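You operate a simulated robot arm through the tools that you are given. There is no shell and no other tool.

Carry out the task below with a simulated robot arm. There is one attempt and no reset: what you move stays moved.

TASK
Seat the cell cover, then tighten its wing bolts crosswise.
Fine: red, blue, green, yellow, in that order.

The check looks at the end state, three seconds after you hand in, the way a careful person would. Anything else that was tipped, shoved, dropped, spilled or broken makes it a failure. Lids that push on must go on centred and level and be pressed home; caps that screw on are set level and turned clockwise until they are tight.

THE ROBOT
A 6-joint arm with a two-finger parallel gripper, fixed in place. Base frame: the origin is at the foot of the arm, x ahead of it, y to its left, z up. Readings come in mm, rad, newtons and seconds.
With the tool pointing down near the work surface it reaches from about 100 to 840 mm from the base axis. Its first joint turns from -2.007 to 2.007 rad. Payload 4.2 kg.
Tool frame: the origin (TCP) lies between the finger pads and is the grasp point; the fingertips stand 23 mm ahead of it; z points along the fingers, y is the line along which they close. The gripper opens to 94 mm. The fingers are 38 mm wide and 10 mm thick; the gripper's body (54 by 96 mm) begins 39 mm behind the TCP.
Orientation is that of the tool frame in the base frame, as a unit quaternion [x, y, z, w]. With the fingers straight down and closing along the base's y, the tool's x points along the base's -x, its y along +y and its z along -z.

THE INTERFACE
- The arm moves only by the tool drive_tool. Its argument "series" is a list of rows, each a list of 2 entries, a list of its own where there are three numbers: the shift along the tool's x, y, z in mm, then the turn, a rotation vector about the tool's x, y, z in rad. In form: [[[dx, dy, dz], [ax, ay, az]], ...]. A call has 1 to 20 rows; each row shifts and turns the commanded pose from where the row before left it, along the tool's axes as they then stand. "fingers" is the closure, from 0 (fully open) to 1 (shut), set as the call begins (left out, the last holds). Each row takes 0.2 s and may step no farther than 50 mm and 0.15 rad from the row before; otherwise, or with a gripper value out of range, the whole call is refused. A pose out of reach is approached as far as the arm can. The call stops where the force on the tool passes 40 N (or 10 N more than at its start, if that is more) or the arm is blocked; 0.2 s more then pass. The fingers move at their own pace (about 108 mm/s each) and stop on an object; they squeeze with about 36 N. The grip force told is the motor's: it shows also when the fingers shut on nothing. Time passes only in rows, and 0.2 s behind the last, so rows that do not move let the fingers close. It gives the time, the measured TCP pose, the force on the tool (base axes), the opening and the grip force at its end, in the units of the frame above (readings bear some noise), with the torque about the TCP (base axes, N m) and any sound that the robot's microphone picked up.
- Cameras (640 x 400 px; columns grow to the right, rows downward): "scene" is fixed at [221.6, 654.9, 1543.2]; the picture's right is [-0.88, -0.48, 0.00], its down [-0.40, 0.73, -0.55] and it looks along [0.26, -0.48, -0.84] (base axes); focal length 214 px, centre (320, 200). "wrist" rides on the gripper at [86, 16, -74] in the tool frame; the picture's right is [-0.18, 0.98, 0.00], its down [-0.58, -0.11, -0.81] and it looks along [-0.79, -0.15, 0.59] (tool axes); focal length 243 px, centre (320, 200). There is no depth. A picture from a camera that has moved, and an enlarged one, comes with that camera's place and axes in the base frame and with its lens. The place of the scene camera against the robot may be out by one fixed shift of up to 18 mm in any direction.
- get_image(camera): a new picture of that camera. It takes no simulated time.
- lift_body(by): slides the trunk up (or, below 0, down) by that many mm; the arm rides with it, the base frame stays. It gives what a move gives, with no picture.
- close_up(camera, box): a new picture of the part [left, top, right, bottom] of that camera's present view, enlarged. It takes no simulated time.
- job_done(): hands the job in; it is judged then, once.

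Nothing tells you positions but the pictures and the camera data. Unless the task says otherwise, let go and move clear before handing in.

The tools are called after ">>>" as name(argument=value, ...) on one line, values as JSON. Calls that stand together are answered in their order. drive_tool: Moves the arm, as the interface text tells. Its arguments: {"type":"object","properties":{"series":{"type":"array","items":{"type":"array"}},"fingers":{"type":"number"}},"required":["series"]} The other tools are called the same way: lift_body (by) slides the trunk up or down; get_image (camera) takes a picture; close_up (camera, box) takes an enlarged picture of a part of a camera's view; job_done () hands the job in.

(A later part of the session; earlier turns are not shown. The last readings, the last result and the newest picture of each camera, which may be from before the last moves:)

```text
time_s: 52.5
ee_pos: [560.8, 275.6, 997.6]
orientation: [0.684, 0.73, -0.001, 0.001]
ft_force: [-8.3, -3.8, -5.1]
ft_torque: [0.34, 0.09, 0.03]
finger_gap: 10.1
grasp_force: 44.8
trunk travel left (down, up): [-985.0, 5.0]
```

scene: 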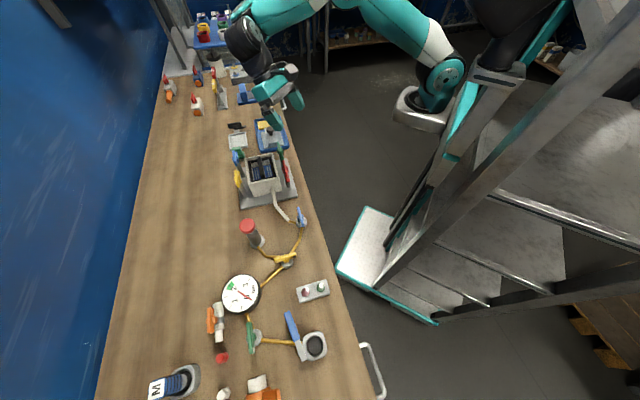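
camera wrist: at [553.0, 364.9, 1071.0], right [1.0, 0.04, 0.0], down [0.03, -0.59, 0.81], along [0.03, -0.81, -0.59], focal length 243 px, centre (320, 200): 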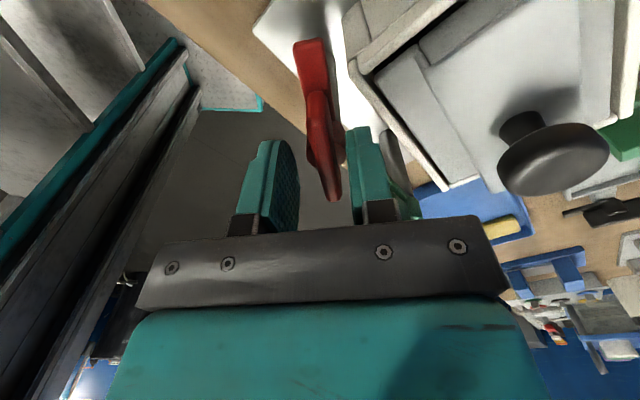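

Side load is down to 9 N. I'll trim 0.5 mm and continue turning.

>>> drive_tool(series=[[[0, -0.5, 0.3], [0, 0, 0.08]], [[0, 0, 0], [0, 0, 0.08]], [[0, 0, 0], [0, 0, 0.08]], [[0, 0, 0], [0, 0, 0]]])

>>> get_image(camera="wrist")

>>> close_up(camera="scene", box=[265, 145, 305, 185])

```text
time_s: 53.5
ee_pos: [560.7, 275.0, 996.2]
orientation: [0.766, 0.643, 0.0, 0.001]
ft_force: [-6.1, -3.4, 7.7]
ft_torque: [-1.6, 0.41, 0.04]
finger_gap: 9.6
grasp_force: 45.3
trunk travel left (down, up): [-985.0, 5.0]
```

```text
taken
camera wrist: at [591.0, 357.9, 1071.5], right [0.94, -0.35, 0.0], down [-0.21, -0.55, 0.81], along [-0.28, -0.76, -0.59], focal length 243 px, centre (320, 200)
```

wrist: 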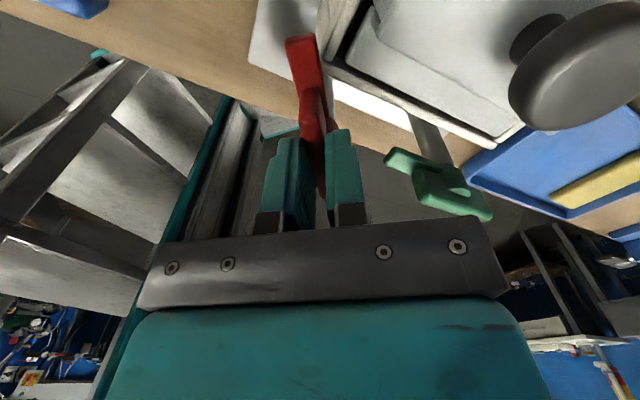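

```text
10.00 times, centred on (285, 165) of scene
camera zoom: at [221.6, 654.9, 1543.2], right [-0.88, -0.48, 0.0], down [-0.4, 0.73, -0.55], along [0.26, -0.48, -0.84], focal length 2145 px, centre (670, 550)
```

zoom: 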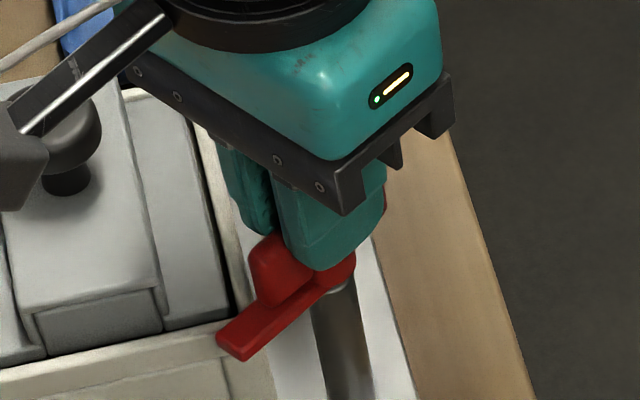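

About 55° turned and the strap is swinging toward the cover with still no tightening torque. The camera housing clears the knob, so I'll continue.

>>> drive_tool(series=[[[0, 0, -0.2], [0, 0, 0.08]], [[0, 0, 0], [0, 0, 0.08]], [[0, 0, 0], [0, 0, 0.08]], [[0, 0, 0], [0, 0, 0]]])

>>> close_up(camera="scene", box=[265, 145, 305, 185])

```text
time_s: 54.5
ee_pos: [560.0, 274.4, 997.4]
orientation: [0.837, 0.547, 0.0, 0.0]
ft_force: [-6.6, -4.9, 9.3]
ft_torque: [-0.21, 0.2, 0.03]
finger_gap: 10.0
grasp_force: 44.3
trunk travel left (down, up): [-985.0, 5.0]
```

```text
10.00 times, centred on (285, 165) of scene
camera zoom: at [221.6, 654.9, 1543.2], right [-0.88, -0.48, 0.0], down [-0.4, 0.73, -0.55], along [0.26, -0.48, -0.84], focal length 2145 px, centre (670, 550)
```

zoom: 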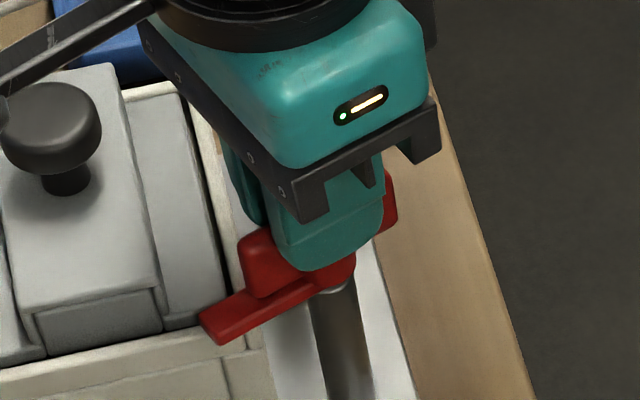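

69° turned; the strap is moving over the rim. Continuing with smaller steps.

>>> drive_tool(series=[[[0, 0, 0], [0, 0, 0.08]], [[0, 0, 0], [0, 0, 0.08]], [[0, 0, 0], [0, 0, 0.08]], [[0, 0, 0], [0, 0, 0]]])

>>> drive_tool(series=[[[0, 0, 0], [0, 0, 0.06]], [[0, 0, 0], [0, 0, 0.06]], [[0, 0, 0], [0, 0, 0]]])

>>> close_up(camera="scene", box=[265, 145, 305, 185])

>>> get_image(camera="wrist")

```text
time_s: 55.4
ee_pos: [561.2, 274.7, 997.3]
orientation: [0.883, 0.469, -0.003, -0.006]
ft_force: [-15.5, 12.0, 4.6]
ft_torque: [-0.34, 0.24, -0.02]
finger_gap: 9.7
grasp_force: 45.1
out of reach, approached as far as the arm can: row 3
trunk travel left (down, up): [-985.0, 5.0]
stopped in row 4: the force on the tool passed its limit at 42 N (the readings are from after the stop); the commanded pose is now the measured one
```

```text
time_s: 56.2
ee_pos: [561.2, 273.8, 996.4]
orientation: [0.884, 0.468, -0.003, -0.005]
ft_force: [-22.9, 16.6, 9.2]
ft_torque: [-0.37, 0.18, -0.04]
finger_gap: 10.0
grasp_force: 44.5
out of reach, approached as far as the arm can: row 1, 2
trunk travel left (down, up): [-985.0, 5.0]
```

```text
10.00 times, centred on (285, 165) of scene
camera zoom: at [221.6, 654.9, 1543.2], right [-0.88, -0.48, 0.0], down [-0.4, 0.73, -0.55], along [0.26, -0.48, -0.84], focal length 2145 px, centre (670, 550)
```

zoom: 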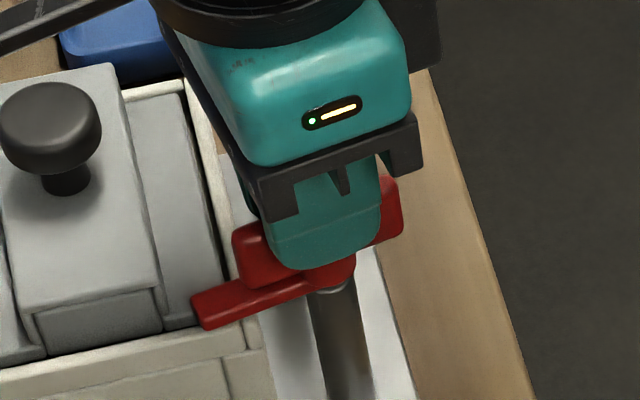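

```text
taken
camera wrist: at [623.3, 337.2, 1071.3], right [0.71, -0.7, -0.01], down [-0.41, -0.43, 0.81], along [-0.57, -0.57, -0.59], focal length 243 px, centre (320, 200)
```

wrist: 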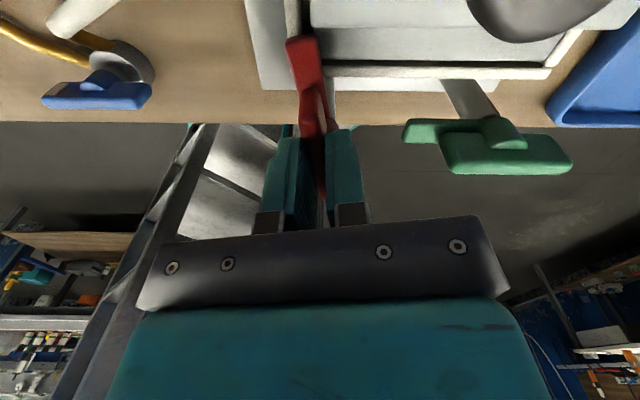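

The wrist joint hit its limit after about 79° of turning. I'll open, lift off the blade, rotate the tool back by 180° (the blade is symmetric) and regrip to continue.

>>> drive_tool(series=[[[0, 0, 0], [0, 0, 0]], [[0, 0, 0], [0, 0, 0]]], fingers=0.6)

>>> drive_tool(series=[[[0, 0, -15], [0, 0, 0]], [[0, 0, -30], [0, 0, 0]], [[0, 0, 0], [0, 0, -0.1]], [[0, 0, 0], [0, 0, -0.14]], [[0, 0, 0], [0, 0, -0.14]], [[0, 0, 0], [0, 0, -0.14]], [[0, 0, 0], [0, 0, -0.14]], [[0, 0, 0], [0, 0, -0.14]], [[0, 0, 0], [0, 0, -0.14]], [[0, 0, 0], [0, 0, -0.14]], [[0, 0, 0], [0, 0, -0.14]], [[0, 0, 0], [0, 0, -0.14]], [[0, 0, 0], [0, 0, -0.14]], [[0, 0, 0], [0, 0, -0.14]], [[0, 0, 0], [0, 0, 0]]])

>>> get_image(camera="wrist")

>>> close_up(camera="scene", box=[245, 140, 305, 200])

```text
time_s: 56.8
ee_pos: [563.1, 273.1, 995.4]
orientation: [0.884, 0.467, -0.002, -0.004]
ft_force: [0.3, 0.1, 0.2]
ft_torque: [0.01, -0.01, 0.01]
finger_gap: 37.5
grasp_force: 0.0
trunk travel left (down, up): [-985.0, 5.0]
```

```text
time_s: 60.0
ee_pos: [563.7, 272.0, 1041.4]
orientation: [0.261, 0.965, 0.001, -0.005]
ft_force: [0.1, 1.0, 0.2]
ft_torque: [0.01, -0.01, -0.01]
finger_gap: 37.6
grasp_force: 0.1
trunk travel left (down, up): [-985.0, 5.0]
```

```text
taken
camera wrist: at [497.4, 330.6, 1116.9], right [0.65, 0.76, 0.0], down [0.45, -0.39, 0.8], along [0.6, -0.52, -0.6], focal length 243 px, centre (320, 200)
```

wrist: 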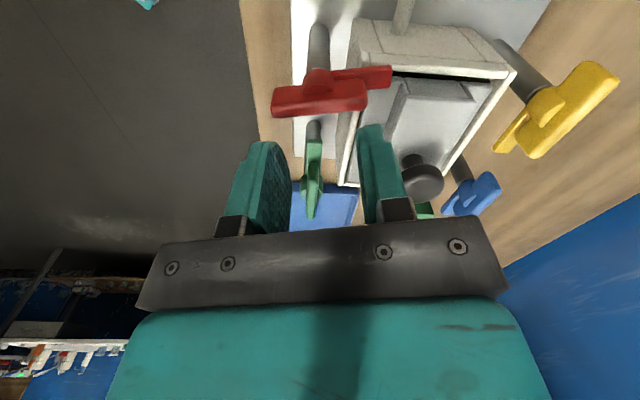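

```text
6.67 times, centred on (275, 170) of scene
camera zoom: at [221.6, 654.9, 1543.2], right [-0.88, -0.48, 0.0], down [-0.4, 0.73, -0.55], along [0.26, -0.48, -0.84], focal length 1430 px, centre (620, 400)
```

zoom: 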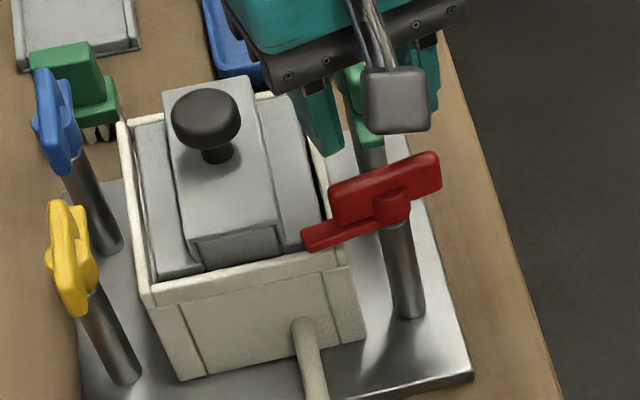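

The red strap now lies over the rim and cover edge, not yet tight. I'll rotate the tool the rest of the way round and line up with the blade again.

>>> drive_tool(series=[[[0, 0, 0], [0, -0.01, 0]], [[0, 0, 0], [0, 0, -0.15]], [[0, 0, 0], [0, 0, -0.15]], [[0, 0, 0], [0, 0, -0.15]], [[0, 0, 0], [0, 0, -0.15]], [[0, 0, 0], [0, 0, -0.15]], [[0, 0, 0], [0, 0, -0.15]], [[0, 0, 0], [0, 0, -0.15]], [[0, 0, 0], [0, 0, -0.15]], [[0, 0, 0], [0, 0, -0.15]], [[0, 0, 0], [0, 0, -0.15]], [[0, 0, 0], [0, 0, 0]]])

>>> get_image(camera="wrist")

>>> close_up(camera="wrist", box=[220, 50, 420, 220])

```text
time_s: 62.6
ee_pos: [563.7, 272.2, 1040.7]
orientation: [-0.466, 0.885, 0.0, 0.0]
ft_force: [-0.9, -0.6, -0.8]
ft_torque: [-0.03, -0.04, 0.04]
finger_gap: 37.9
grasp_force: 0.3
trunk travel left (down, up): [-985.0, 5.0]
```

```text
taken
camera wrist: at [501.1, 210.6, 1115.3], right [-0.71, 0.71, 0.0], down [0.42, 0.42, 0.81], along [0.57, 0.57, -0.59], focal length 243 px, centre (320, 200)
```

wrist: 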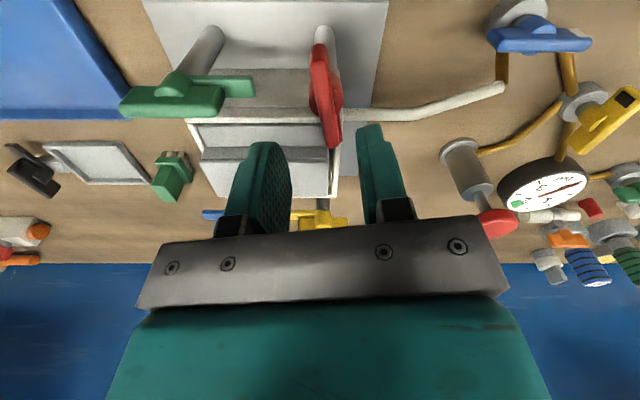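

```text
2.35 times, centred on (320, 135) of wrist
camera zoom: at [501.1, 210.6, 1115.3], right [-0.71, 0.71, 0.0], down [0.42, 0.42, 0.81], along [0.57, 0.57, -0.59], focal length 571 px, centre (320, 353)
```

zoom: 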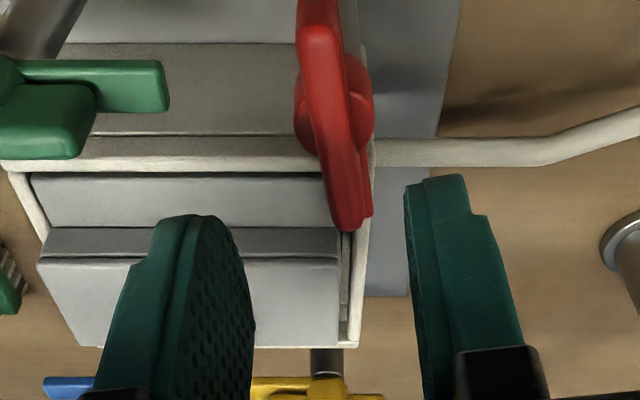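

I can see the hub clearly from this side: axis at about (559.5, 275.4). I'll shift 4.4 mm and descend over the blade.

>>> drive_tool(series=[[[-0.5, 4.4, 0], [0, 0, 0]], [[0, 0, 15], [0, 0, 0]], [[0, 0, 15], [0, 0, 0]], [[0, 0, 0], [0, 0, 0]]])

>>> close_up(camera="wrist", box=[220, 50, 420, 220])

```text
time_s: 63.6
ee_pos: [559.2, 274.6, 1010.7]
orientation: [-0.466, 0.885, 0.001, 0.0]
ft_force: [0.3, 0.3, 0.0]
ft_torque: [0.0, -0.03, 0.04]
finger_gap: 37.6
grasp_force: 0.0
trunk travel left (down, up): [-985.0, 5.0]
```

```text
2.35 times, centred on (320, 135) of wrist
camera zoom: at [496.8, 213.1, 1085.4], right [-0.71, 0.71, 0.0], down [0.42, 0.42, 0.81], along [0.57, 0.57, -0.59], focal length 571 px, centre (320, 353)
```

zoom: 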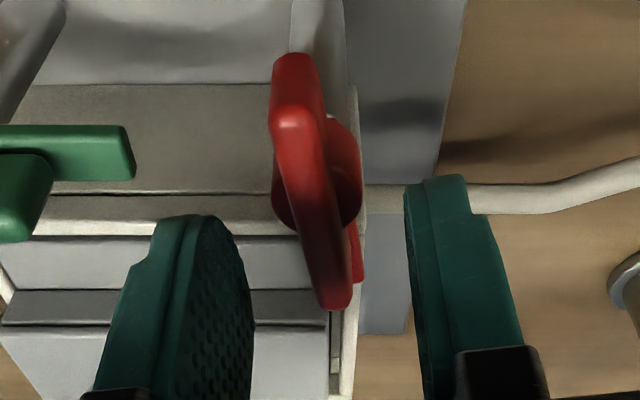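

Well centred. Descend, close, and continue turning in small steps.

>>> drive_tool(series=[[[0, 0, 7], [0, 0, 0]], [[0, 0, 7], [0, 0, 0]], [[0, 0, 0], [0, 0, 0]]])

>>> drive_tool(series=[[[0, 0, 0], [0, 0, 0]], [[0, 0, 0], [0, 0, 0]], [[0, 0, 0], [0, 0, 0]]], fingers=1)

>>> drive_tool(series=[[[0, 0, 0], [0, 0, 0.06]], [[0, 0, 0], [0, 0, 0.06]], [[0, 0, 0], [0, 0, 0]]])

```text
time_s: 64.4
ee_pos: [560.2, 275.7, 997.4]
orientation: [-0.466, 0.885, 0.0, 0.0]
ft_force: [-0.5, -0.1, 0.3]
ft_torque: [0.03, -0.01, -0.01]
finger_gap: 37.6
grasp_force: 0.1
trunk travel left (down, up): [-985.0, 5.0]
```

```text
time_s: 65.2
ee_pos: [560.4, 275.2, 996.6]
orientation: [-0.465, 0.885, 0.0, 0.001]
ft_force: [5.3, -3.0, -0.9]
ft_torque: [-0.08, -0.02, -0.02]
finger_gap: 9.6
grasp_force: 44.9
trunk travel left (down, up): [-985.0, 5.0]
```

```text
time_s: 66.0
ee_pos: [560.8, 274.0, 996.4]
orientation: [-0.411, 0.912, 0.001, 0.0]
ft_force: [8.5, -6.3, -3.3]
ft_torque: [0.43, -0.59, -0.02]
finger_gap: 9.5
grasp_force: 44.9
trunk travel left (down, up): [-985.0, 5.0]
```

Still no tightening torque at about 86°. I'll trim 0.5 mm and continue.

>>> drive_tool(series=[[[0, -0.5, 0], [0, 0, 0.06]], [[0, 0, 0], [0, 0, 0.06]], [[0, 0, 0], [0, 0, 0.06]], [[0, 0, 0], [0, 0, 0]]])

>>> close_up(camera="scene", box=[260, 140, 310, 190])

>>> close_up(camera="wrist", box=[220, 0, 420, 220])

```text
time_s: 67.0
ee_pos: [560.1, 274.5, 996.1]
orientation: [-0.328, 0.945, 0.0, 0.0]
ft_force: [9.5, -7.4, 1.2]
ft_torque: [-0.34, 0.04, 1.95]
finger_gap: 13.2
grasp_force: 45.1
trunk travel left (down, up): [-985.0, 5.0]
```

```text
8.00 times, centred on (285, 165) of scene
camera zoom: at [221.6, 654.9, 1543.2], right [-0.88, -0.48, 0.0], down [-0.4, 0.73, -0.55], along [0.26, -0.48, -0.84], focal length 1716 px, centre (600, 480)
```

zoom: 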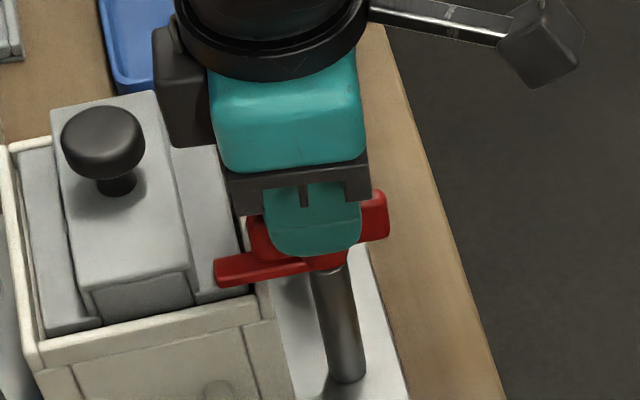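

```text
1.82 times, centred on (320, 110) of wrist
camera zoom: at [482.7, 234.5, 1071.4], right [-0.47, 0.89, 0.0], down [0.52, 0.27, 0.81], along [0.71, 0.38, -0.59], focal length 441 px, centre (320, 364)
```

zoom: 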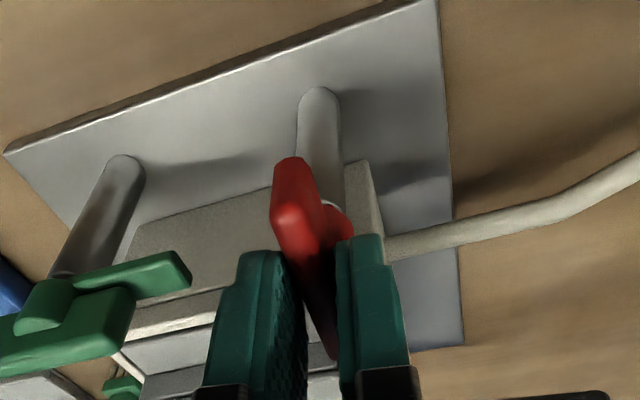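

The torque jumped to about 2 N·m at roughly 90° of turn and the fingers began to pry open on the blade, so the red bolt is up against its stop. I'll nudge a little more to see whether it moves any further.

>>> drive_tool(series=[[[0, 0, 0], [0, 0, 0.04]], [[0, 0, 0], [0, 0, 0]], [[0, 0, 0], [0, 0, 0]]])

>>> close_up(camera="wrist", box=[260, 60, 380, 220])

```text
time_s: 67.8
ee_pos: [560.3, 274.7, 996.4]
orientation: [-0.309, 0.951, 0.001, 0.0]
ft_force: [7.3, -2.5, -2.9]
ft_torque: [0.0, -0.19, 1.97]
finger_gap: 14.6
grasp_force: 45.0
trunk travel left (down, up): [-985.0, 5.0]
```

```text
2.50 times, centred on (320, 140) of wrist
camera zoom: at [481.2, 237.7, 1071.3], right [-0.43, 0.9, 0.0], down [0.53, 0.25, 0.81], along [0.73, 0.35, -0.59], focal length 606 px, centre (320, 350)
```

zoom: 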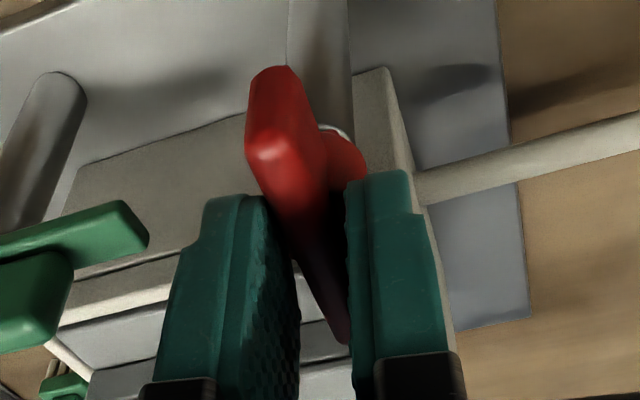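

Torque saturates at 1.97 N·m with the blade not moving, so red is tight. I'll open without turning back, lift off and inspect.

>>> drive_tool(series=[[[0, 0, 0], [0, 0, 0]], [[0, 0, 0], [0, 0, 0]]], fingers=0.55)

>>> drive_tool(series=[[[0, 0, -15], [0, 0, 0]], [[0, 0, -30], [0, 0, 0]], [[0, 0, -40], [0, 0, 0]], [[0, 0, 0], [0, 0, 0]]])

>>> get_image(camera="wrist")

>>> close_up(camera="scene", box=[245, 140, 305, 200])

```text
time_s: 68.4
ee_pos: [560.0, 274.1, 997.1]
orientation: [-0.309, 0.951, 0.0, 0.001]
ft_force: [-0.2, -0.7, 0.4]
ft_torque: [0.04, 0.02, 0.0]
finger_gap: 42.5
grasp_force: 0.0
trunk travel left (down, up): [-985.0, 5.0]
```

```text
time_s: 69.4
ee_pos: [559.9, 276.0, 1082.6]
orientation: [-0.309, 0.951, 0.0, 0.0]
ft_force: [-0.4, 0.2, 0.1]
ft_torque: [-0.01, 0.01, 0.02]
finger_gap: 42.2
grasp_force: 0.0
trunk travel left (down, up): [-985.0, 5.0]
```

```text
taken
camera wrist: at [480.6, 237.7, 1158.0], right [-0.43, 0.9, 0.0], down [0.53, 0.25, 0.81], along [0.73, 0.35, -0.59], focal length 243 px, centre (320, 200)
```

wrist: 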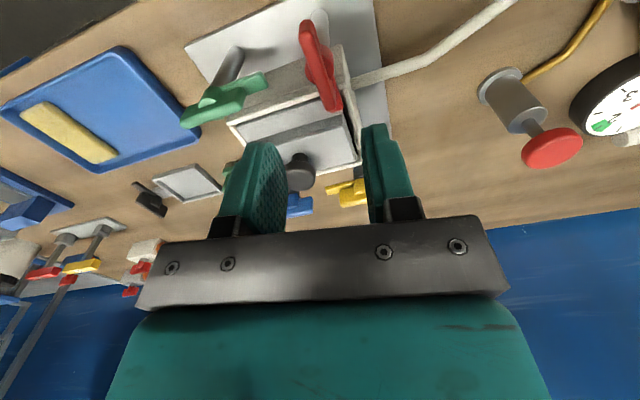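

```text
6.67 times, centred on (275, 170) of scene
camera zoom: at [221.6, 654.9, 1543.2], right [-0.88, -0.48, 0.0], down [-0.4, 0.73, -0.55], along [0.26, -0.48, -0.84], focal length 1430 px, centre (620, 400)
```

zoom: 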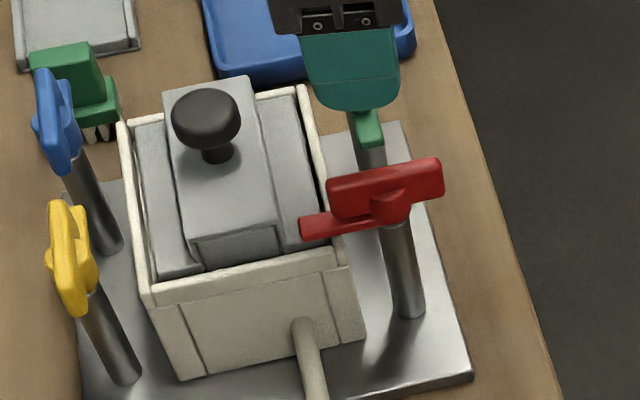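

Red's strap now overlaps the cover flange and the cover hasn't moved. By symmetry, the blue axis should be near n≈750.6, τ≈301 (743.6, 318). I'll rotate the tool (so a full quarter turn fits the wrist range) and fly over blue.

>>> drive_tool(series=[[[0, 0, 0], [0, 0, -0.144]], [[0, 0, 0], [0, 0, -0.144]], [[0, 0, 0], [0, 0, -0.144]], [[0, 0, 0], [0, 0, -0.144]], [[0, 0, 0], [0, 0, -0.144]], [[0, 0, 0], [0, 0, -0.144]], [[0, 0, 0], [0, 0, -0.144]], [[0, 0, 0], [0, 0, -0.144]], [[0, 0, 0], [0, 0, -0.144]], [[0, 0, 0], [0, 0, -0.144]], [[0, 0, 0], [0, 0, -0.144]], [[0, 0, 0], [0, 0, -0.144]], [[0, 0, 0], [0, 0, 0]]])

>>> drive_tool(series=[[[20, -32, 0], [0, 0, 0]], [[20, -32, 0], [0, 0, 0]], [[20, -32, 0], [0, 0, 0]], [[20, -32, 0], [0, 0, 0]], [[20, -32, 0], [0, 0, 0]], [[0, 0, 20], [0, 0, 0]], [[0, 0, 20], [0, 0, 0]], [[0, 0, 0], [0, 0, 0]]])

>>> get_image(camera="wrist")

>>> close_up(camera="wrist", box=[220, 50, 420, 220])

>>> get_image(camera="scene")

```text
time_s: 72.2
ee_pos: [561.2, 273.5, 1082.7]
orientation: [0.924, -0.382, 0.0, 0.0]
ft_force: [-0.4, 0.1, -0.4]
ft_torque: [0.01, 0.01, 0.02]
finger_gap: 42.3
grasp_force: 0.1
trunk travel left (down, up): [-985.0, 5.0]
```

```text
time_s: 74.0
ee_pos: [728.6, 305.9, 1046.5]
orientation: [0.924, -0.382, 0.0, 0.0]
ft_force: [-0.6, 1.0, 0.0]
ft_torque: [-0.01, 0.02, -0.01]
finger_gap: 42.5
grasp_force: 0.1
out of reach, approached as far as the arm can: row 5, 6
trunk travel left (down, up): [-985.0, 5.0]
```

```text
taken
camera wrist: at [778.4, 233.6, 1120.9], right [-0.82, -0.57, 0.0], down [-0.33, 0.49, 0.81], along [-0.46, 0.67, -0.59], focal length 243 px, centre (320, 200)
```

wrist: 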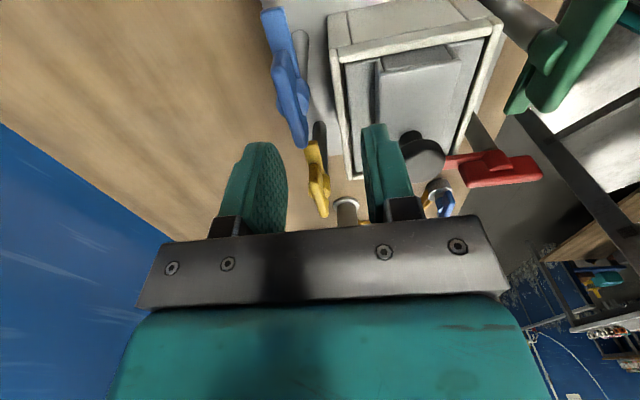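

```text
2.35 times, centred on (320, 135) of wrist
camera zoom: at [778.4, 233.6, 1120.9], right [-0.82, -0.57, 0.0], down [-0.33, 0.49, 0.81], along [-0.46, 0.67, -0.59], focal length 571 px, centre (320, 353)
```

zoom: 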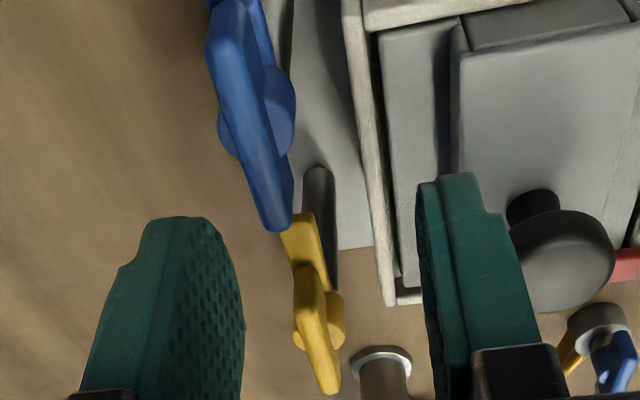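

```text
taken
```

scene: 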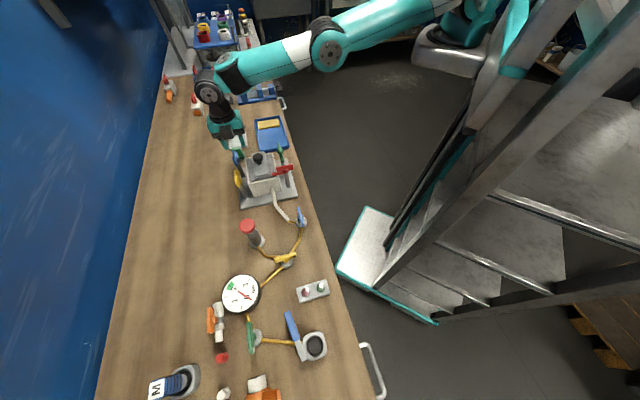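

Blue's axis is at about (742, 318) and that radius was out of reach at this height. Reach grows lower down, so I'll descend to just above blade height first, then move out.

>>> drive_tool(series=[[[0, 0, 14], [0, 0, 0]], [[0, 0, 14], [0, 0, 0]], [[0, -8, 0], [0, 0, 0]], [[0, -8, 0], [0, 0, 0]], [[0, 0, 0], [0, 0, 0]]])

>>> close_up(camera="wrist", box=[220, 50, 420, 220])

```text
time_s: 75.2
ee_pos: [721.8, 301.4, 1021.1]
orientation: [0.924, -0.384, 0.0, 0.0]
ft_force: [0.2, 0.4, 0.9]
ft_torque: [0.03, -0.01, 0.0]
finger_gap: 42.7
grasp_force: 0.0
out of reach, approached as far as the arm can: row 1, 3, 4
trunk travel left (down, up): [-985.0, 5.0]
```

```text
2.35 times, centred on (320, 135) of wrist
camera zoom: at [772.5, 229.5, 1095.4], right [-0.82, -0.57, 0.0], down [-0.33, 0.49, 0.81], along [-0.46, 0.67, -0.59], focal length 571 px, centre (320, 353)
```

zoom: 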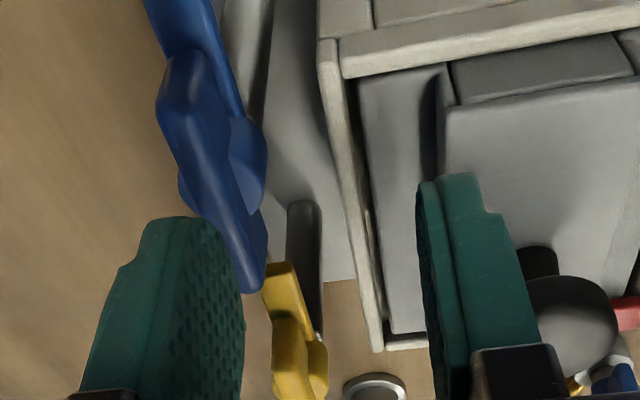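

Reach here actually shrinks as the tool goes lower, so the trunk is too high for this radius. I'll retreat upward and inward, lower the trunk by 200 mm while the tool is high, then come back.

>>> drive_tool(series=[[[0, 0, -30], [0, 0, 0]], [[0, 10, -45], [0, 0, 0]], [[0, 20, -45], [0, 0, 0]], [[0, 20, -45], [0, 0, 0]], [[0, 20, -45], [0, 0, 0]], [[0, 20, -45], [0, 0, 0]], [[0, 0, 0], [0, 0, 0]]])

>>> lift_body(by=-190)

>>> get_image(camera="scene")

```text
time_s: 76.8
ee_pos: [697.6, 270.0, 1268.6]
orientation: [0.924, -0.382, 0.0, -0.001]
ft_force: [-0.9, 0.0, 0.0]
ft_torque: [0.02, 0.0, -0.02]
finger_gap: 42.3
grasp_force: 0.0
out of reach, approached as far as the arm can: row 1, 2, 3, 4
trunk travel left (down, up): [-985.0, 5.0]
```

```text
time_s: 78.9
ee_pos: [697.6, 270.0, 1078.4]
orientation: [0.924, -0.383, -0.001, 0.0]
ft_force: [0.2, -0.1, -0.1]
ft_torque: [0.01, 0.01, 0.01]
finger_gap: 42.2
grasp_force: 0.0
trunk travel left (down, up): [-795.0, 195.0]
```

```text
taken
```

scene: 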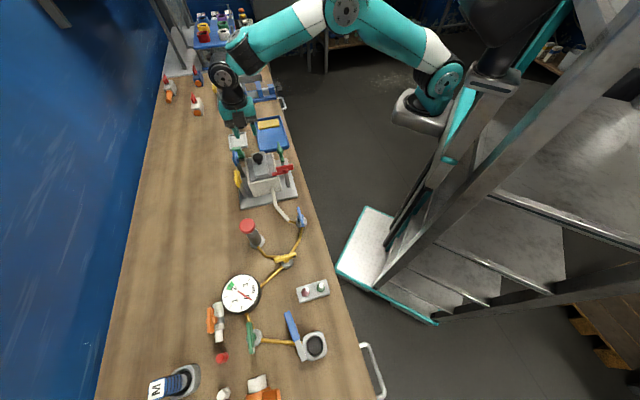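

The trunk is lowered and the tool is at z=1078. I'll try moving out over blue at this height.

>>> drive_tool(series=[[[0, -22, 0], [0, 0, 0]], [[0, -22, 0], [0, 0, 0]], [[-2.4, -21, 0], [0, 0, 0]], [[0, 0, 20], [0, 0, 0]], [[0, 0, 18], [0, 0, 0]], [[0, 0, 0], [0, 0, 0]]])

>>> close_up(camera="wrist", box=[220, 50, 420, 220])

```text
time_s: 80.3
ee_pos: [742.1, 315.4, 1039.1]
orientation: [0.924, -0.382, 0.0, 0.0]
ft_force: [-0.6, 0.5, -0.4]
ft_torque: [0.01, -0.02, 0.03]
finger_gap: 42.4
grasp_force: 0.0
trunk travel left (down, up): [-795.0, 195.0]
```

```text
2.35 times, centred on (320, 135) of wrist
camera zoom: at [791.8, 243.9, 1114.1], right [-0.82, -0.57, 0.0], down [-0.33, 0.49, 0.81], along [-0.46, 0.67, -0.59], focal length 571 px, centre (320, 353)
```

zoom: 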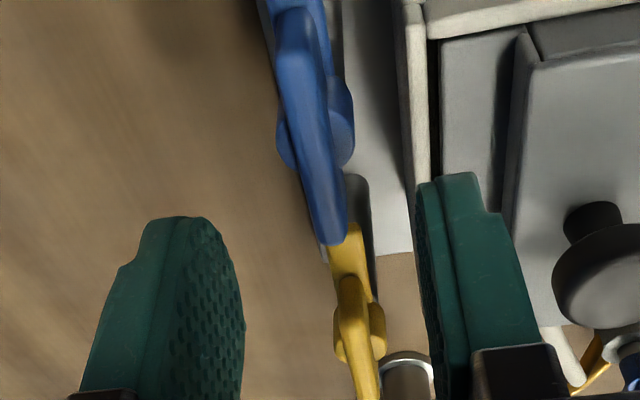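

Reached. Blue's blade is aligned with the tool and the axis is about 2.5 mm toward −τ and 1.5 mm toward +n of the TCP. I'll shift and descend.

>>> drive_tool(series=[[[-2.5, -1.5, 0], [0, 0, 0]], [[0, 0, 15], [0, 0, 0]], [[0, 0, 15], [0, 0, 0]], [[0, 0, 0], [0, 0, 0]]])

>>> close_up(camera="wrist", box=[220, 50, 420, 220])

>>> close_up(camera="scene", box=[220, 135, 280, 195])

```text
time_s: 81.3
ee_pos: [741.1, 319.6, 1009.5]
orientation: [0.924, -0.383, 0.0, 0.001]
ft_force: [-0.2, 0.0, -0.4]
ft_torque: [0.0, -0.03, 0.03]
finger_gap: 42.5
grasp_force: 0.1
trunk travel left (down, up): [-795.0, 195.0]
```

```text
2.35 times, centred on (320, 135) of wrist
camera zoom: at [790.7, 247.6, 1084.6], right [-0.82, -0.57, 0.0], down [-0.33, 0.49, 0.81], along [-0.46, 0.67, -0.59], focal length 571 px, centre (320, 353)
```

zoom: 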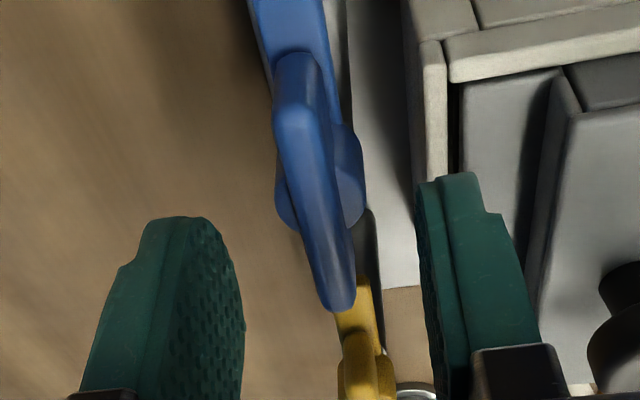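

```text
6.67 times, centred on (250, 165) of scene
camera zoom: at [221.6, 654.9, 1543.2], right [-0.88, -0.48, 0.0], down [-0.4, 0.73, -0.55], along [0.26, -0.48, -0.84], focal length 1430 px, centre (787, 433)
```

zoom: 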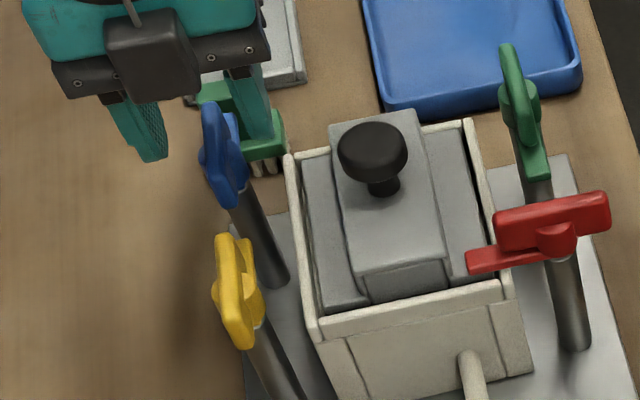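

Nearly identical framing to the well-centred red grip. I'll descend, close and start turning.

>>> drive_tool(series=[[[0, 0, 7], [0, 0, 0]], [[0, 0, 6.5], [0, 0, 0]], [[0, 0, 0], [0, 0, 0]]])

>>> drive_tool(series=[[[0, 0, 0], [0, 0, 0]], [[0, 0, 0], [0, 0, 0]], [[0, 0, 0], [0, 0, 0]]], fingers=1)

>>> drive_tool(series=[[[0, 0, 0], [0, 0, 0.08]], [[0, 0, 0], [0, 0, 0.08]], [[0, 0, 0], [0, 0, 0.08]], [[0, 0, 0], [0, 0, 0]]])

```text
time_s: 82.1
ee_pos: [741.7, 320.1, 996.7]
orientation: [0.924, -0.382, 0.0, 0.0]
ft_force: [0.2, -0.5, 0.1]
ft_torque: [0.01, 0.0, 0.03]
finger_gap: 42.5
grasp_force: 0.0
trunk travel left (down, up): [-795.0, 195.0]
```

```text
time_s: 82.9
ee_pos: [740.7, 320.8, 997.0]
orientation: [0.924, -0.383, 0.0, 0.001]
ft_force: [-5.8, -5.3, -0.4]
ft_torque: [0.02, 0.24, 0.01]
finger_gap: 10.1
grasp_force: 45.3
trunk travel left (down, up): [-795.0, 195.0]
```

```text
time_s: 83.9
ee_pos: [742.3, 319.0, 996.2]
orientation: [0.872, -0.49, -0.001, 0.001]
ft_force: [-17.1, -8.8, -4.9]
ft_torque: [0.42, 0.52, -0.01]
finger_gap: 9.9
grasp_force: 45.0
trunk travel left (down, up): [-795.0, 195.0]
```

The side load shows the axis is about 3 mm further along the blade than my grip. I'll trim sideways as I turn so the fingers track the blade.

>>> drive_tool(series=[[[0, 0.7, 0], [0, 0, 0]], [[0, 0.5, 0], [0, 0, 0]], [[0, 0.23, 0], [0, 0, 0.08]], [[0, 0.23, 0], [0, 0, 0.08]], [[0, 0.23, 0], [0, 0, 0.08]], [[0, 0, 0], [0, 0, 0]]])

```text
time_s: 85.3
ee_pos: [740.4, 319.6, 996.4]
orientation: [0.806, -0.591, 0.0, -0.001]
ft_force: [0.5, 0.8, -6.9]
ft_torque: [-0.38, -0.07, 0.04]
finger_gap: 10.0
grasp_force: 44.7
trunk travel left (down, up): [-795.0, 195.0]
```

The side load is gone. Continuing with the same trim.

>>> drive_tool(series=[[[0, 0.2, 0.2], [0, 0, 0.08]], [[0, 0.2, 0], [0, 0, 0.08]], [[0, 0.2, 0], [0, 0, 0.08]], [[0, 0.2, 0], [0, 0, 0.08]], [[0, 0, 0], [0, 0, 0]]])

>>> close_up(camera="scene", box=[220, 135, 280, 195])

```text
time_s: 86.5
ee_pos: [739.9, 319.4, 995.0]
orientation: [-0.702, 0.712, 0.0, 0.002]
ft_force: [13.2, 3.9, -0.9]
ft_torque: [-0.79, -0.13, -0.05]
finger_gap: 9.6
grasp_force: 45.0
trunk travel left (down, up): [-795.0, 195.0]
```

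```text
6.67 times, centred on (250, 165) of scene
camera zoom: at [221.6, 654.9, 1543.2], right [-0.88, -0.48, 0.0], down [-0.4, 0.73, -0.55], along [0.26, -0.48, -0.84], focal length 1430 px, centre (787, 433)
```

zoom: 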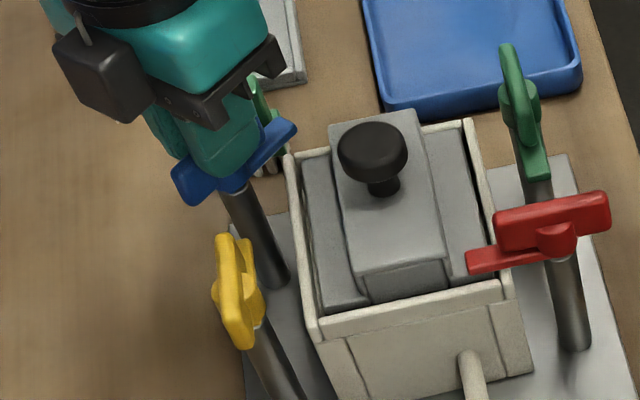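

Slightly over-trimmed now. I'll back off 0.7 mm and continue without trim.

>>> drive_tool(series=[[[0, -0.7, 0], [0, 0, 0]], [[0, 0, 0], [0, 0, 0.08]], [[0, 0, 0], [0, 0, 0.08]], [[0, 0, 0], [0, 0, 0.08]], [[0, 0, 0], [0, 0, 0]]])

```text
time_s: 87.7
ee_pos: [739.6, 320.0, 996.1]
orientation: [-0.611, 0.792, 0.0, 0.001]
ft_force: [8.3, 4.1, 2.0]
ft_torque: [0.42, -0.23, -0.01]
finger_gap: 10.0
grasp_force: 45.4
trunk travel left (down, up): [-795.0, 195.0]
```

>>> drive_tool(series=[[[0, -0.4, 0], [0, 0, 0.08]], [[0, 0, 0], [0, 0, 0.08]], [[0, 0, 0], [0, 0, 0.08]], [[0, 0, 0], [0, 0, 0.08]], [[0, 0, 0], [0, 0, 0]]])

>>> close_up(camera="scene", box=[220, 135, 280, 195])

```text
time_s: 88.9
ee_pos: [741.6, 319.0, 994.4]
orientation: [-0.478, 0.879, 0.001, 0.0]
ft_force: [8.0, 2.6, 6.3]
ft_torque: [-0.34, 0.11, -0.04]
finger_gap: 9.6
grasp_force: 44.9
trunk travel left (down, up): [-795.0, 195.0]
```

```text
6.67 times, centred on (250, 165) of scene
camera zoom: at [221.6, 654.9, 1543.2], right [-0.88, -0.48, 0.0], down [-0.4, 0.73, -0.55], along [0.26, -0.48, -0.84], focal length 1430 px, centre (787, 433)
```

zoom: 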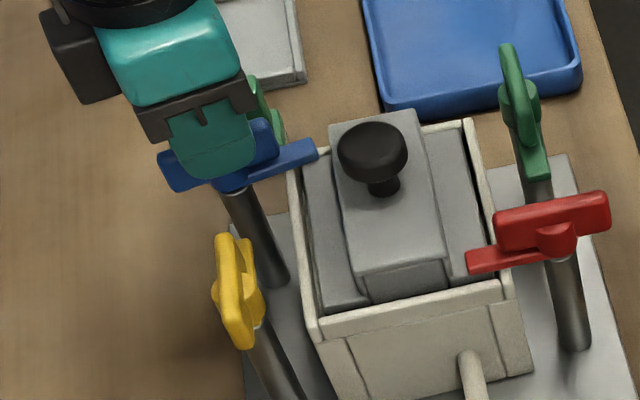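

78° turned; the strap is over the rim. Continuing toward the stop in small steps.

>>> drive_tool(series=[[[0, -0.3, 0], [0, 0, 0.06]], [[0, 0, 0], [0, 0, 0.06]], [[0, 0, 0], [0, 0, 0.06]], [[0, 0, 0], [0, 0, 0.06]], [[0, 0, 0], [0, 0, 0]]])

>>> drive_tool(series=[[[0, 0, 0], [0, 0, 0.06]], [[0, 0, 0], [0, 0, 0.04]], [[0, 0, 0], [0, 0, 0]]])

>>> close_up(camera="scene", box=[220, 135, 280, 195])

```text
time_s: 90.1
ee_pos: [740.7, 319.8, 996.6]
orientation: [-0.371, 0.929, 0.0, 0.001]
ft_force: [5.2, 1.2, 6.8]
ft_torque: [0.28, -0.34, 1.47]
finger_gap: 10.1
grasp_force: 44.9
trunk travel left (down, up): [-795.0, 195.0]
```

```text
time_s: 90.9
ee_pos: [739.7, 319.1, 996.1]
orientation: [-0.322, 0.947, 0.0, 0.0]
ft_force: [0.5, 0.9, 6.9]
ft_torque: [-0.18, 0.17, 1.96]
finger_gap: 13.0
grasp_force: 44.9
trunk travel left (down, up): [-795.0, 195.0]
```

```text
6.67 times, centred on (250, 165) of scene
camera zoom: at [221.6, 654.9, 1543.2], right [-0.88, -0.48, 0.0], down [-0.4, 0.73, -0.55], along [0.26, -0.48, -0.84], focal length 1430 px, centre (787, 433)
```

zoom: 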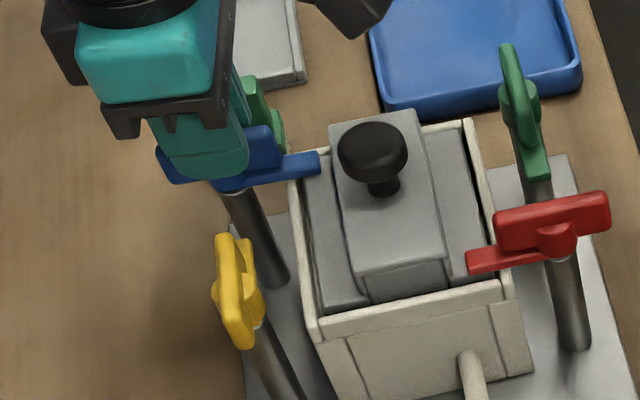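

Blue reached the same 1.96 N·m at about 91°, so blue is tight. I'll open, lift, rotate back and move to green.

>>> drive_tool(series=[[[0, 0, 0], [0, 0, 0]], [[0, 0, 0], [0, 0, 0]]], fingers=0.55)

>>> drive_tool(series=[[[0, 0, -15], [0, 0, 0]], [[0, 0, -30], [0, 0, 0]], [[0, 0, -25], [0, 0, 0]], [[0, 0, 0], [0, 0, -0.143]], [[0, 0, 0], [0, 0, -0.143]], [[0, 0, 0], [0, 0, -0.143]], [[0, 0, 0], [0, 0, -0.143]], [[0, 0, 0], [0, 0, -0.143]], [[0, 0, 0], [0, 0, -0.143]], [[0, 0, 0], [0, 0, -0.143]], [[0, 0, 0], [0, 0, -0.143]], [[0, 0, 0], [0, 0, -0.143]], [[0, 0, 0], [0, 0, -0.143]], [[0, 0, 0], [0, 0, -0.143]], [[0, 0, 0], [0, 0, -0.143]], [[0, 0, 0], [0, 0, 0]]])

>>> get_image(camera="wrist")

>>> close_up(camera="scene", box=[230, 135, 300, 205])

```text
time_s: 91.5
ee_pos: [740.9, 319.2, 995.9]
orientation: [-0.322, 0.947, -0.001, -0.001]
ft_force: [-0.4, 0.0, 1.0]
ft_torque: [-0.02, 0.05, -0.01]
finger_gap: 42.1
grasp_force: 0.1
trunk travel left (down, up): [-795.0, 195.0]
```

```text
time_s: 94.9
ee_pos: [740.9, 318.4, 1065.6]
orientation: [0.928, -0.373, 0.0, 0.0]
ft_force: [0.5, -0.4, -0.6]
ft_torque: [-0.01, -0.01, -0.01]
finger_gap: 42.1
grasp_force: 0.1
trunk travel left (down, up): [-795.0, 195.0]
```

```text
taken
camera wrist: at [792.1, 248.0, 1140.9], right [-0.81, -0.58, 0.0], down [-0.34, 0.48, 0.81], along [-0.47, 0.66, -0.59], focal length 243 px, centre (320, 200)
```

wrist: 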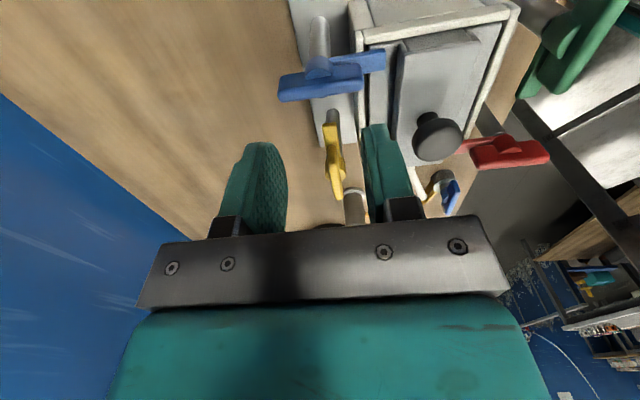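

```text
5.71 times, centred on (265, 170) of scene
camera zoom: at [221.6, 654.9, 1543.2], right [-0.88, -0.48, 0.0], down [-0.4, 0.73, -0.55], along [0.26, -0.48, -0.84], focal length 1226 px, centre (634, 371)
```

zoom: 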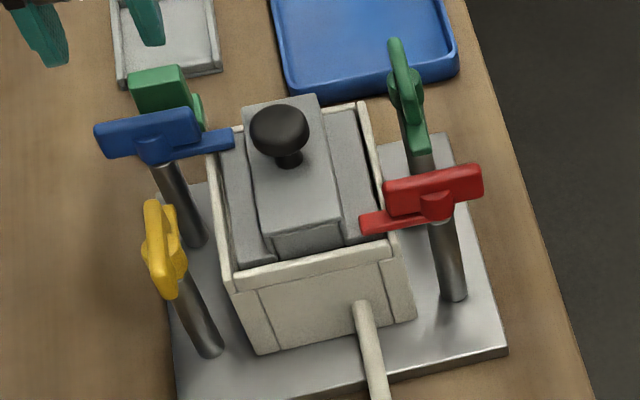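

Blue's strap is now over the cover. Moving across to green.

>>> drive_tool(series=[[[0, 0, 0], [0, 0, 0.021]], [[0, 40, 0], [0, 0, 0]], [[0, 40, 0], [0, 0, 0]], [[0, 40, 0], [0, 0, 0]], [[0, 39, 0], [0, 0, 0]], [[0, 0, 12], [0, 0, 0]], [[0, 0, 14], [0, 0, 0]], [[0, 0, 0], [0, 0, 0]]])

>>> get_image(camera="wrist")

>>> close_up(camera="wrist", box=[220, 50, 420, 220])

```text
time_s: 96.7
ee_pos: [629.2, 206.9, 1038.7]
orientation: [0.923, -0.386, 0.0, 0.0]
ft_force: [0.2, 0.0, 0.0]
ft_torque: [0.01, -0.04, 0.02]
finger_gap: 42.2
grasp_force: 0.0
trunk travel left (down, up): [-795.0, 195.0]
```

```text
taken
camera wrist: at [678.2, 134.6, 1113.5], right [-0.83, -0.56, 0.0], down [-0.33, 0.49, 0.81], along [-0.45, 0.67, -0.59], focal length 243 px, centre (320, 200)
```

wrist: 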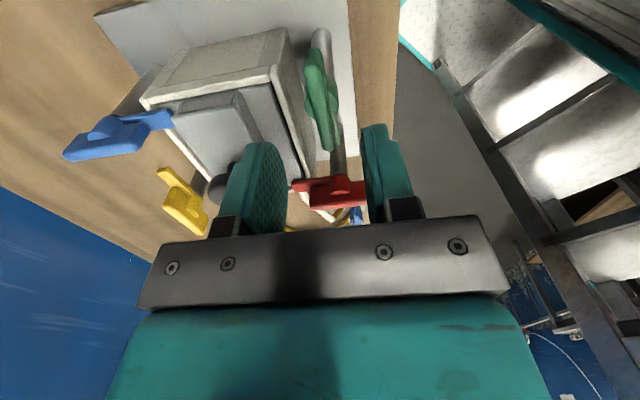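

```text
2.35 times, centred on (320, 135) of wrist
camera zoom: at [678.2, 134.6, 1113.5], right [-0.83, -0.56, 0.0], down [-0.33, 0.49, 0.81], along [-0.45, 0.67, -0.59], focal length 571 px, centre (320, 353)
```

zoom: 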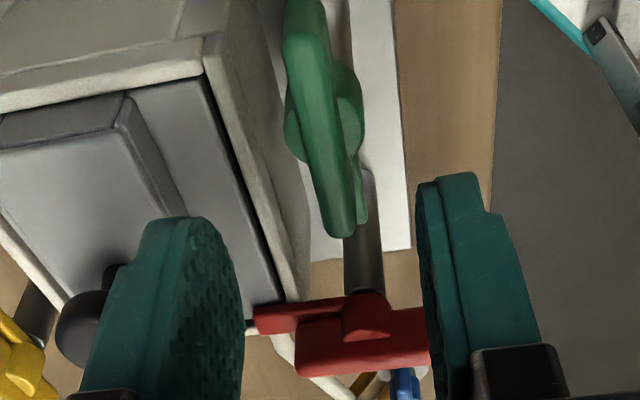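

Green's axis works out to n≈590.4, τ≈297. I'll trim 1–2 mm and descend to grip height.

>>> drive_tool(series=[[[-1.6, 0.9, 0], [0, 0, 0]], [[0, 0, 15], [0, 0, 0]], [[0, 0, 15], [0, 0, 0]], [[0, 0, 0], [0, 0, 0]]])

>>> close_up(camera="wrist", box=[220, 50, 420, 220])

```text
time_s: 97.7
ee_pos: [626.4, 206.8, 1008.8]
orientation: [0.923, -0.385, 0.001, -0.001]
ft_force: [0.2, 0.0, 0.0]
ft_torque: [-0.02, -0.02, 0.02]
finger_gap: 42.5
grasp_force: 0.1
trunk travel left (down, up): [-795.0, 195.0]
```

```text
2.35 times, centred on (320, 135) of wrist
camera zoom: at [675.8, 135.2, 1084.2], right [-0.83, -0.56, 0.0], down [-0.33, 0.49, 0.81], along [-0.45, 0.67, -0.59], focal length 571 px, centre (320, 353)
```

zoom: 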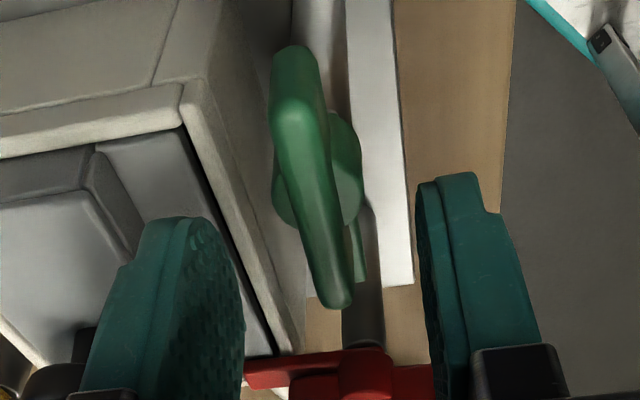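

Framing matches the earlier good grips. Descend, close and turn.

>>> drive_tool(series=[[[0, 0, 7], [0, 0, 0]], [[0, 0, 6], [0, 0, 0]], [[0, 0, 0], [0, 0, 0]]])

>>> drive_tool(series=[[[0, 0, 0], [0, 0, 0]], [[0, 0, 0], [0, 0, 0]], [[0, 0, 0], [0, 0, 0]]], fingers=1)

>>> drive_tool(series=[[[0, 0, 0], [0, 0, 0.08]], [[0, 0, 0], [0, 0, 0.08]], [[0, 0, 0], [0, 0, 0.08]], [[0, 0, 0], [0, 0, 0]]])

```text
time_s: 98.5
ee_pos: [626.6, 205.6, 997.2]
orientation: [0.923, -0.384, -0.001, -0.001]
ft_force: [0.1, 0.3, -0.2]
ft_torque: [-0.01, 0.02, 0.01]
finger_gap: 42.1
grasp_force: 0.1
trunk travel left (down, up): [-795.0, 195.0]
```

```text
time_s: 99.3
ee_pos: [627.5, 207.5, 996.8]
orientation: [0.923, -0.384, 0.0, -0.001]
ft_force: [4.3, 3.2, -1.7]
ft_torque: [0.19, 0.04, -0.02]
finger_gap: 9.6
grasp_force: 45.2
trunk travel left (down, up): [-795.0, 195.0]
```

```text
time_s: 100.3
ee_pos: [626.8, 206.8, 996.3]
orientation: [0.871, -0.492, 0.0, -0.002]
ft_force: [9.1, 7.0, 0.1]
ft_torque: [-0.42, -0.36, 0.04]
finger_gap: 9.6
grasp_force: 44.9
trunk travel left (down, up): [-795.0, 195.0]
```

Small side load; I'll trim as I turn.

>>> drive_tool(series=[[[0, -0.7, 0], [0, 0, 0.08]], [[0, -0.12, 0], [0, 0, 0.08]], [[0, -0.12, 0], [0, 0, 0.08]], [[0, -0.12, 0], [0, 0, 0.08]], [[0, 0, 0], [0, 0, 0]]])

>>> drive_tool(series=[[[0, -0.1, 0], [0, 0, 0.08]], [[0, -0.1, 0], [0, 0, 0.08]], [[0, -0.1, 0], [0, 0, 0.08]], [[0, 0, 0], [0, 0, 0]]])

>>> close_up(camera="scene", box=[240, 130, 310, 200])

```text
time_s: 101.5
ee_pos: [627.1, 208.7, 996.4]
orientation: [0.781, -0.625, 0.0, -0.001]
ft_force: [6.1, 3.0, 6.5]
ft_torque: [-0.41, -0.11, -0.01]
finger_gap: 9.8
grasp_force: 44.8
trunk travel left (down, up): [-795.0, 195.0]
```

```text
time_s: 102.5
ee_pos: [628.9, 206.5, 996.4]
orientation: [-0.701, 0.713, 0.001, 0.001]
ft_force: [4.1, -3.2, 7.6]
ft_torque: [0.26, -0.04, -0.02]
finger_gap: 9.9
grasp_force: 45.0
trunk travel left (down, up): [-795.0, 195.0]
```

```text
5.71 times, centred on (275, 165) of scene
camera zoom: at [221.6, 654.9, 1543.2], right [-0.88, -0.48, 0.0], down [-0.4, 0.73, -0.55], along [0.26, -0.48, -0.84], focal length 1226 px, centre (577, 400)
```

zoom: 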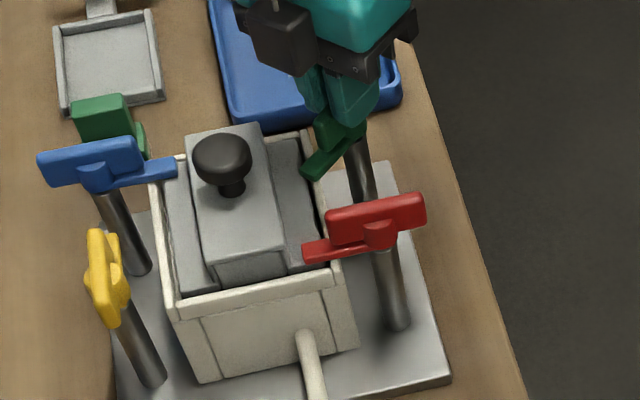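

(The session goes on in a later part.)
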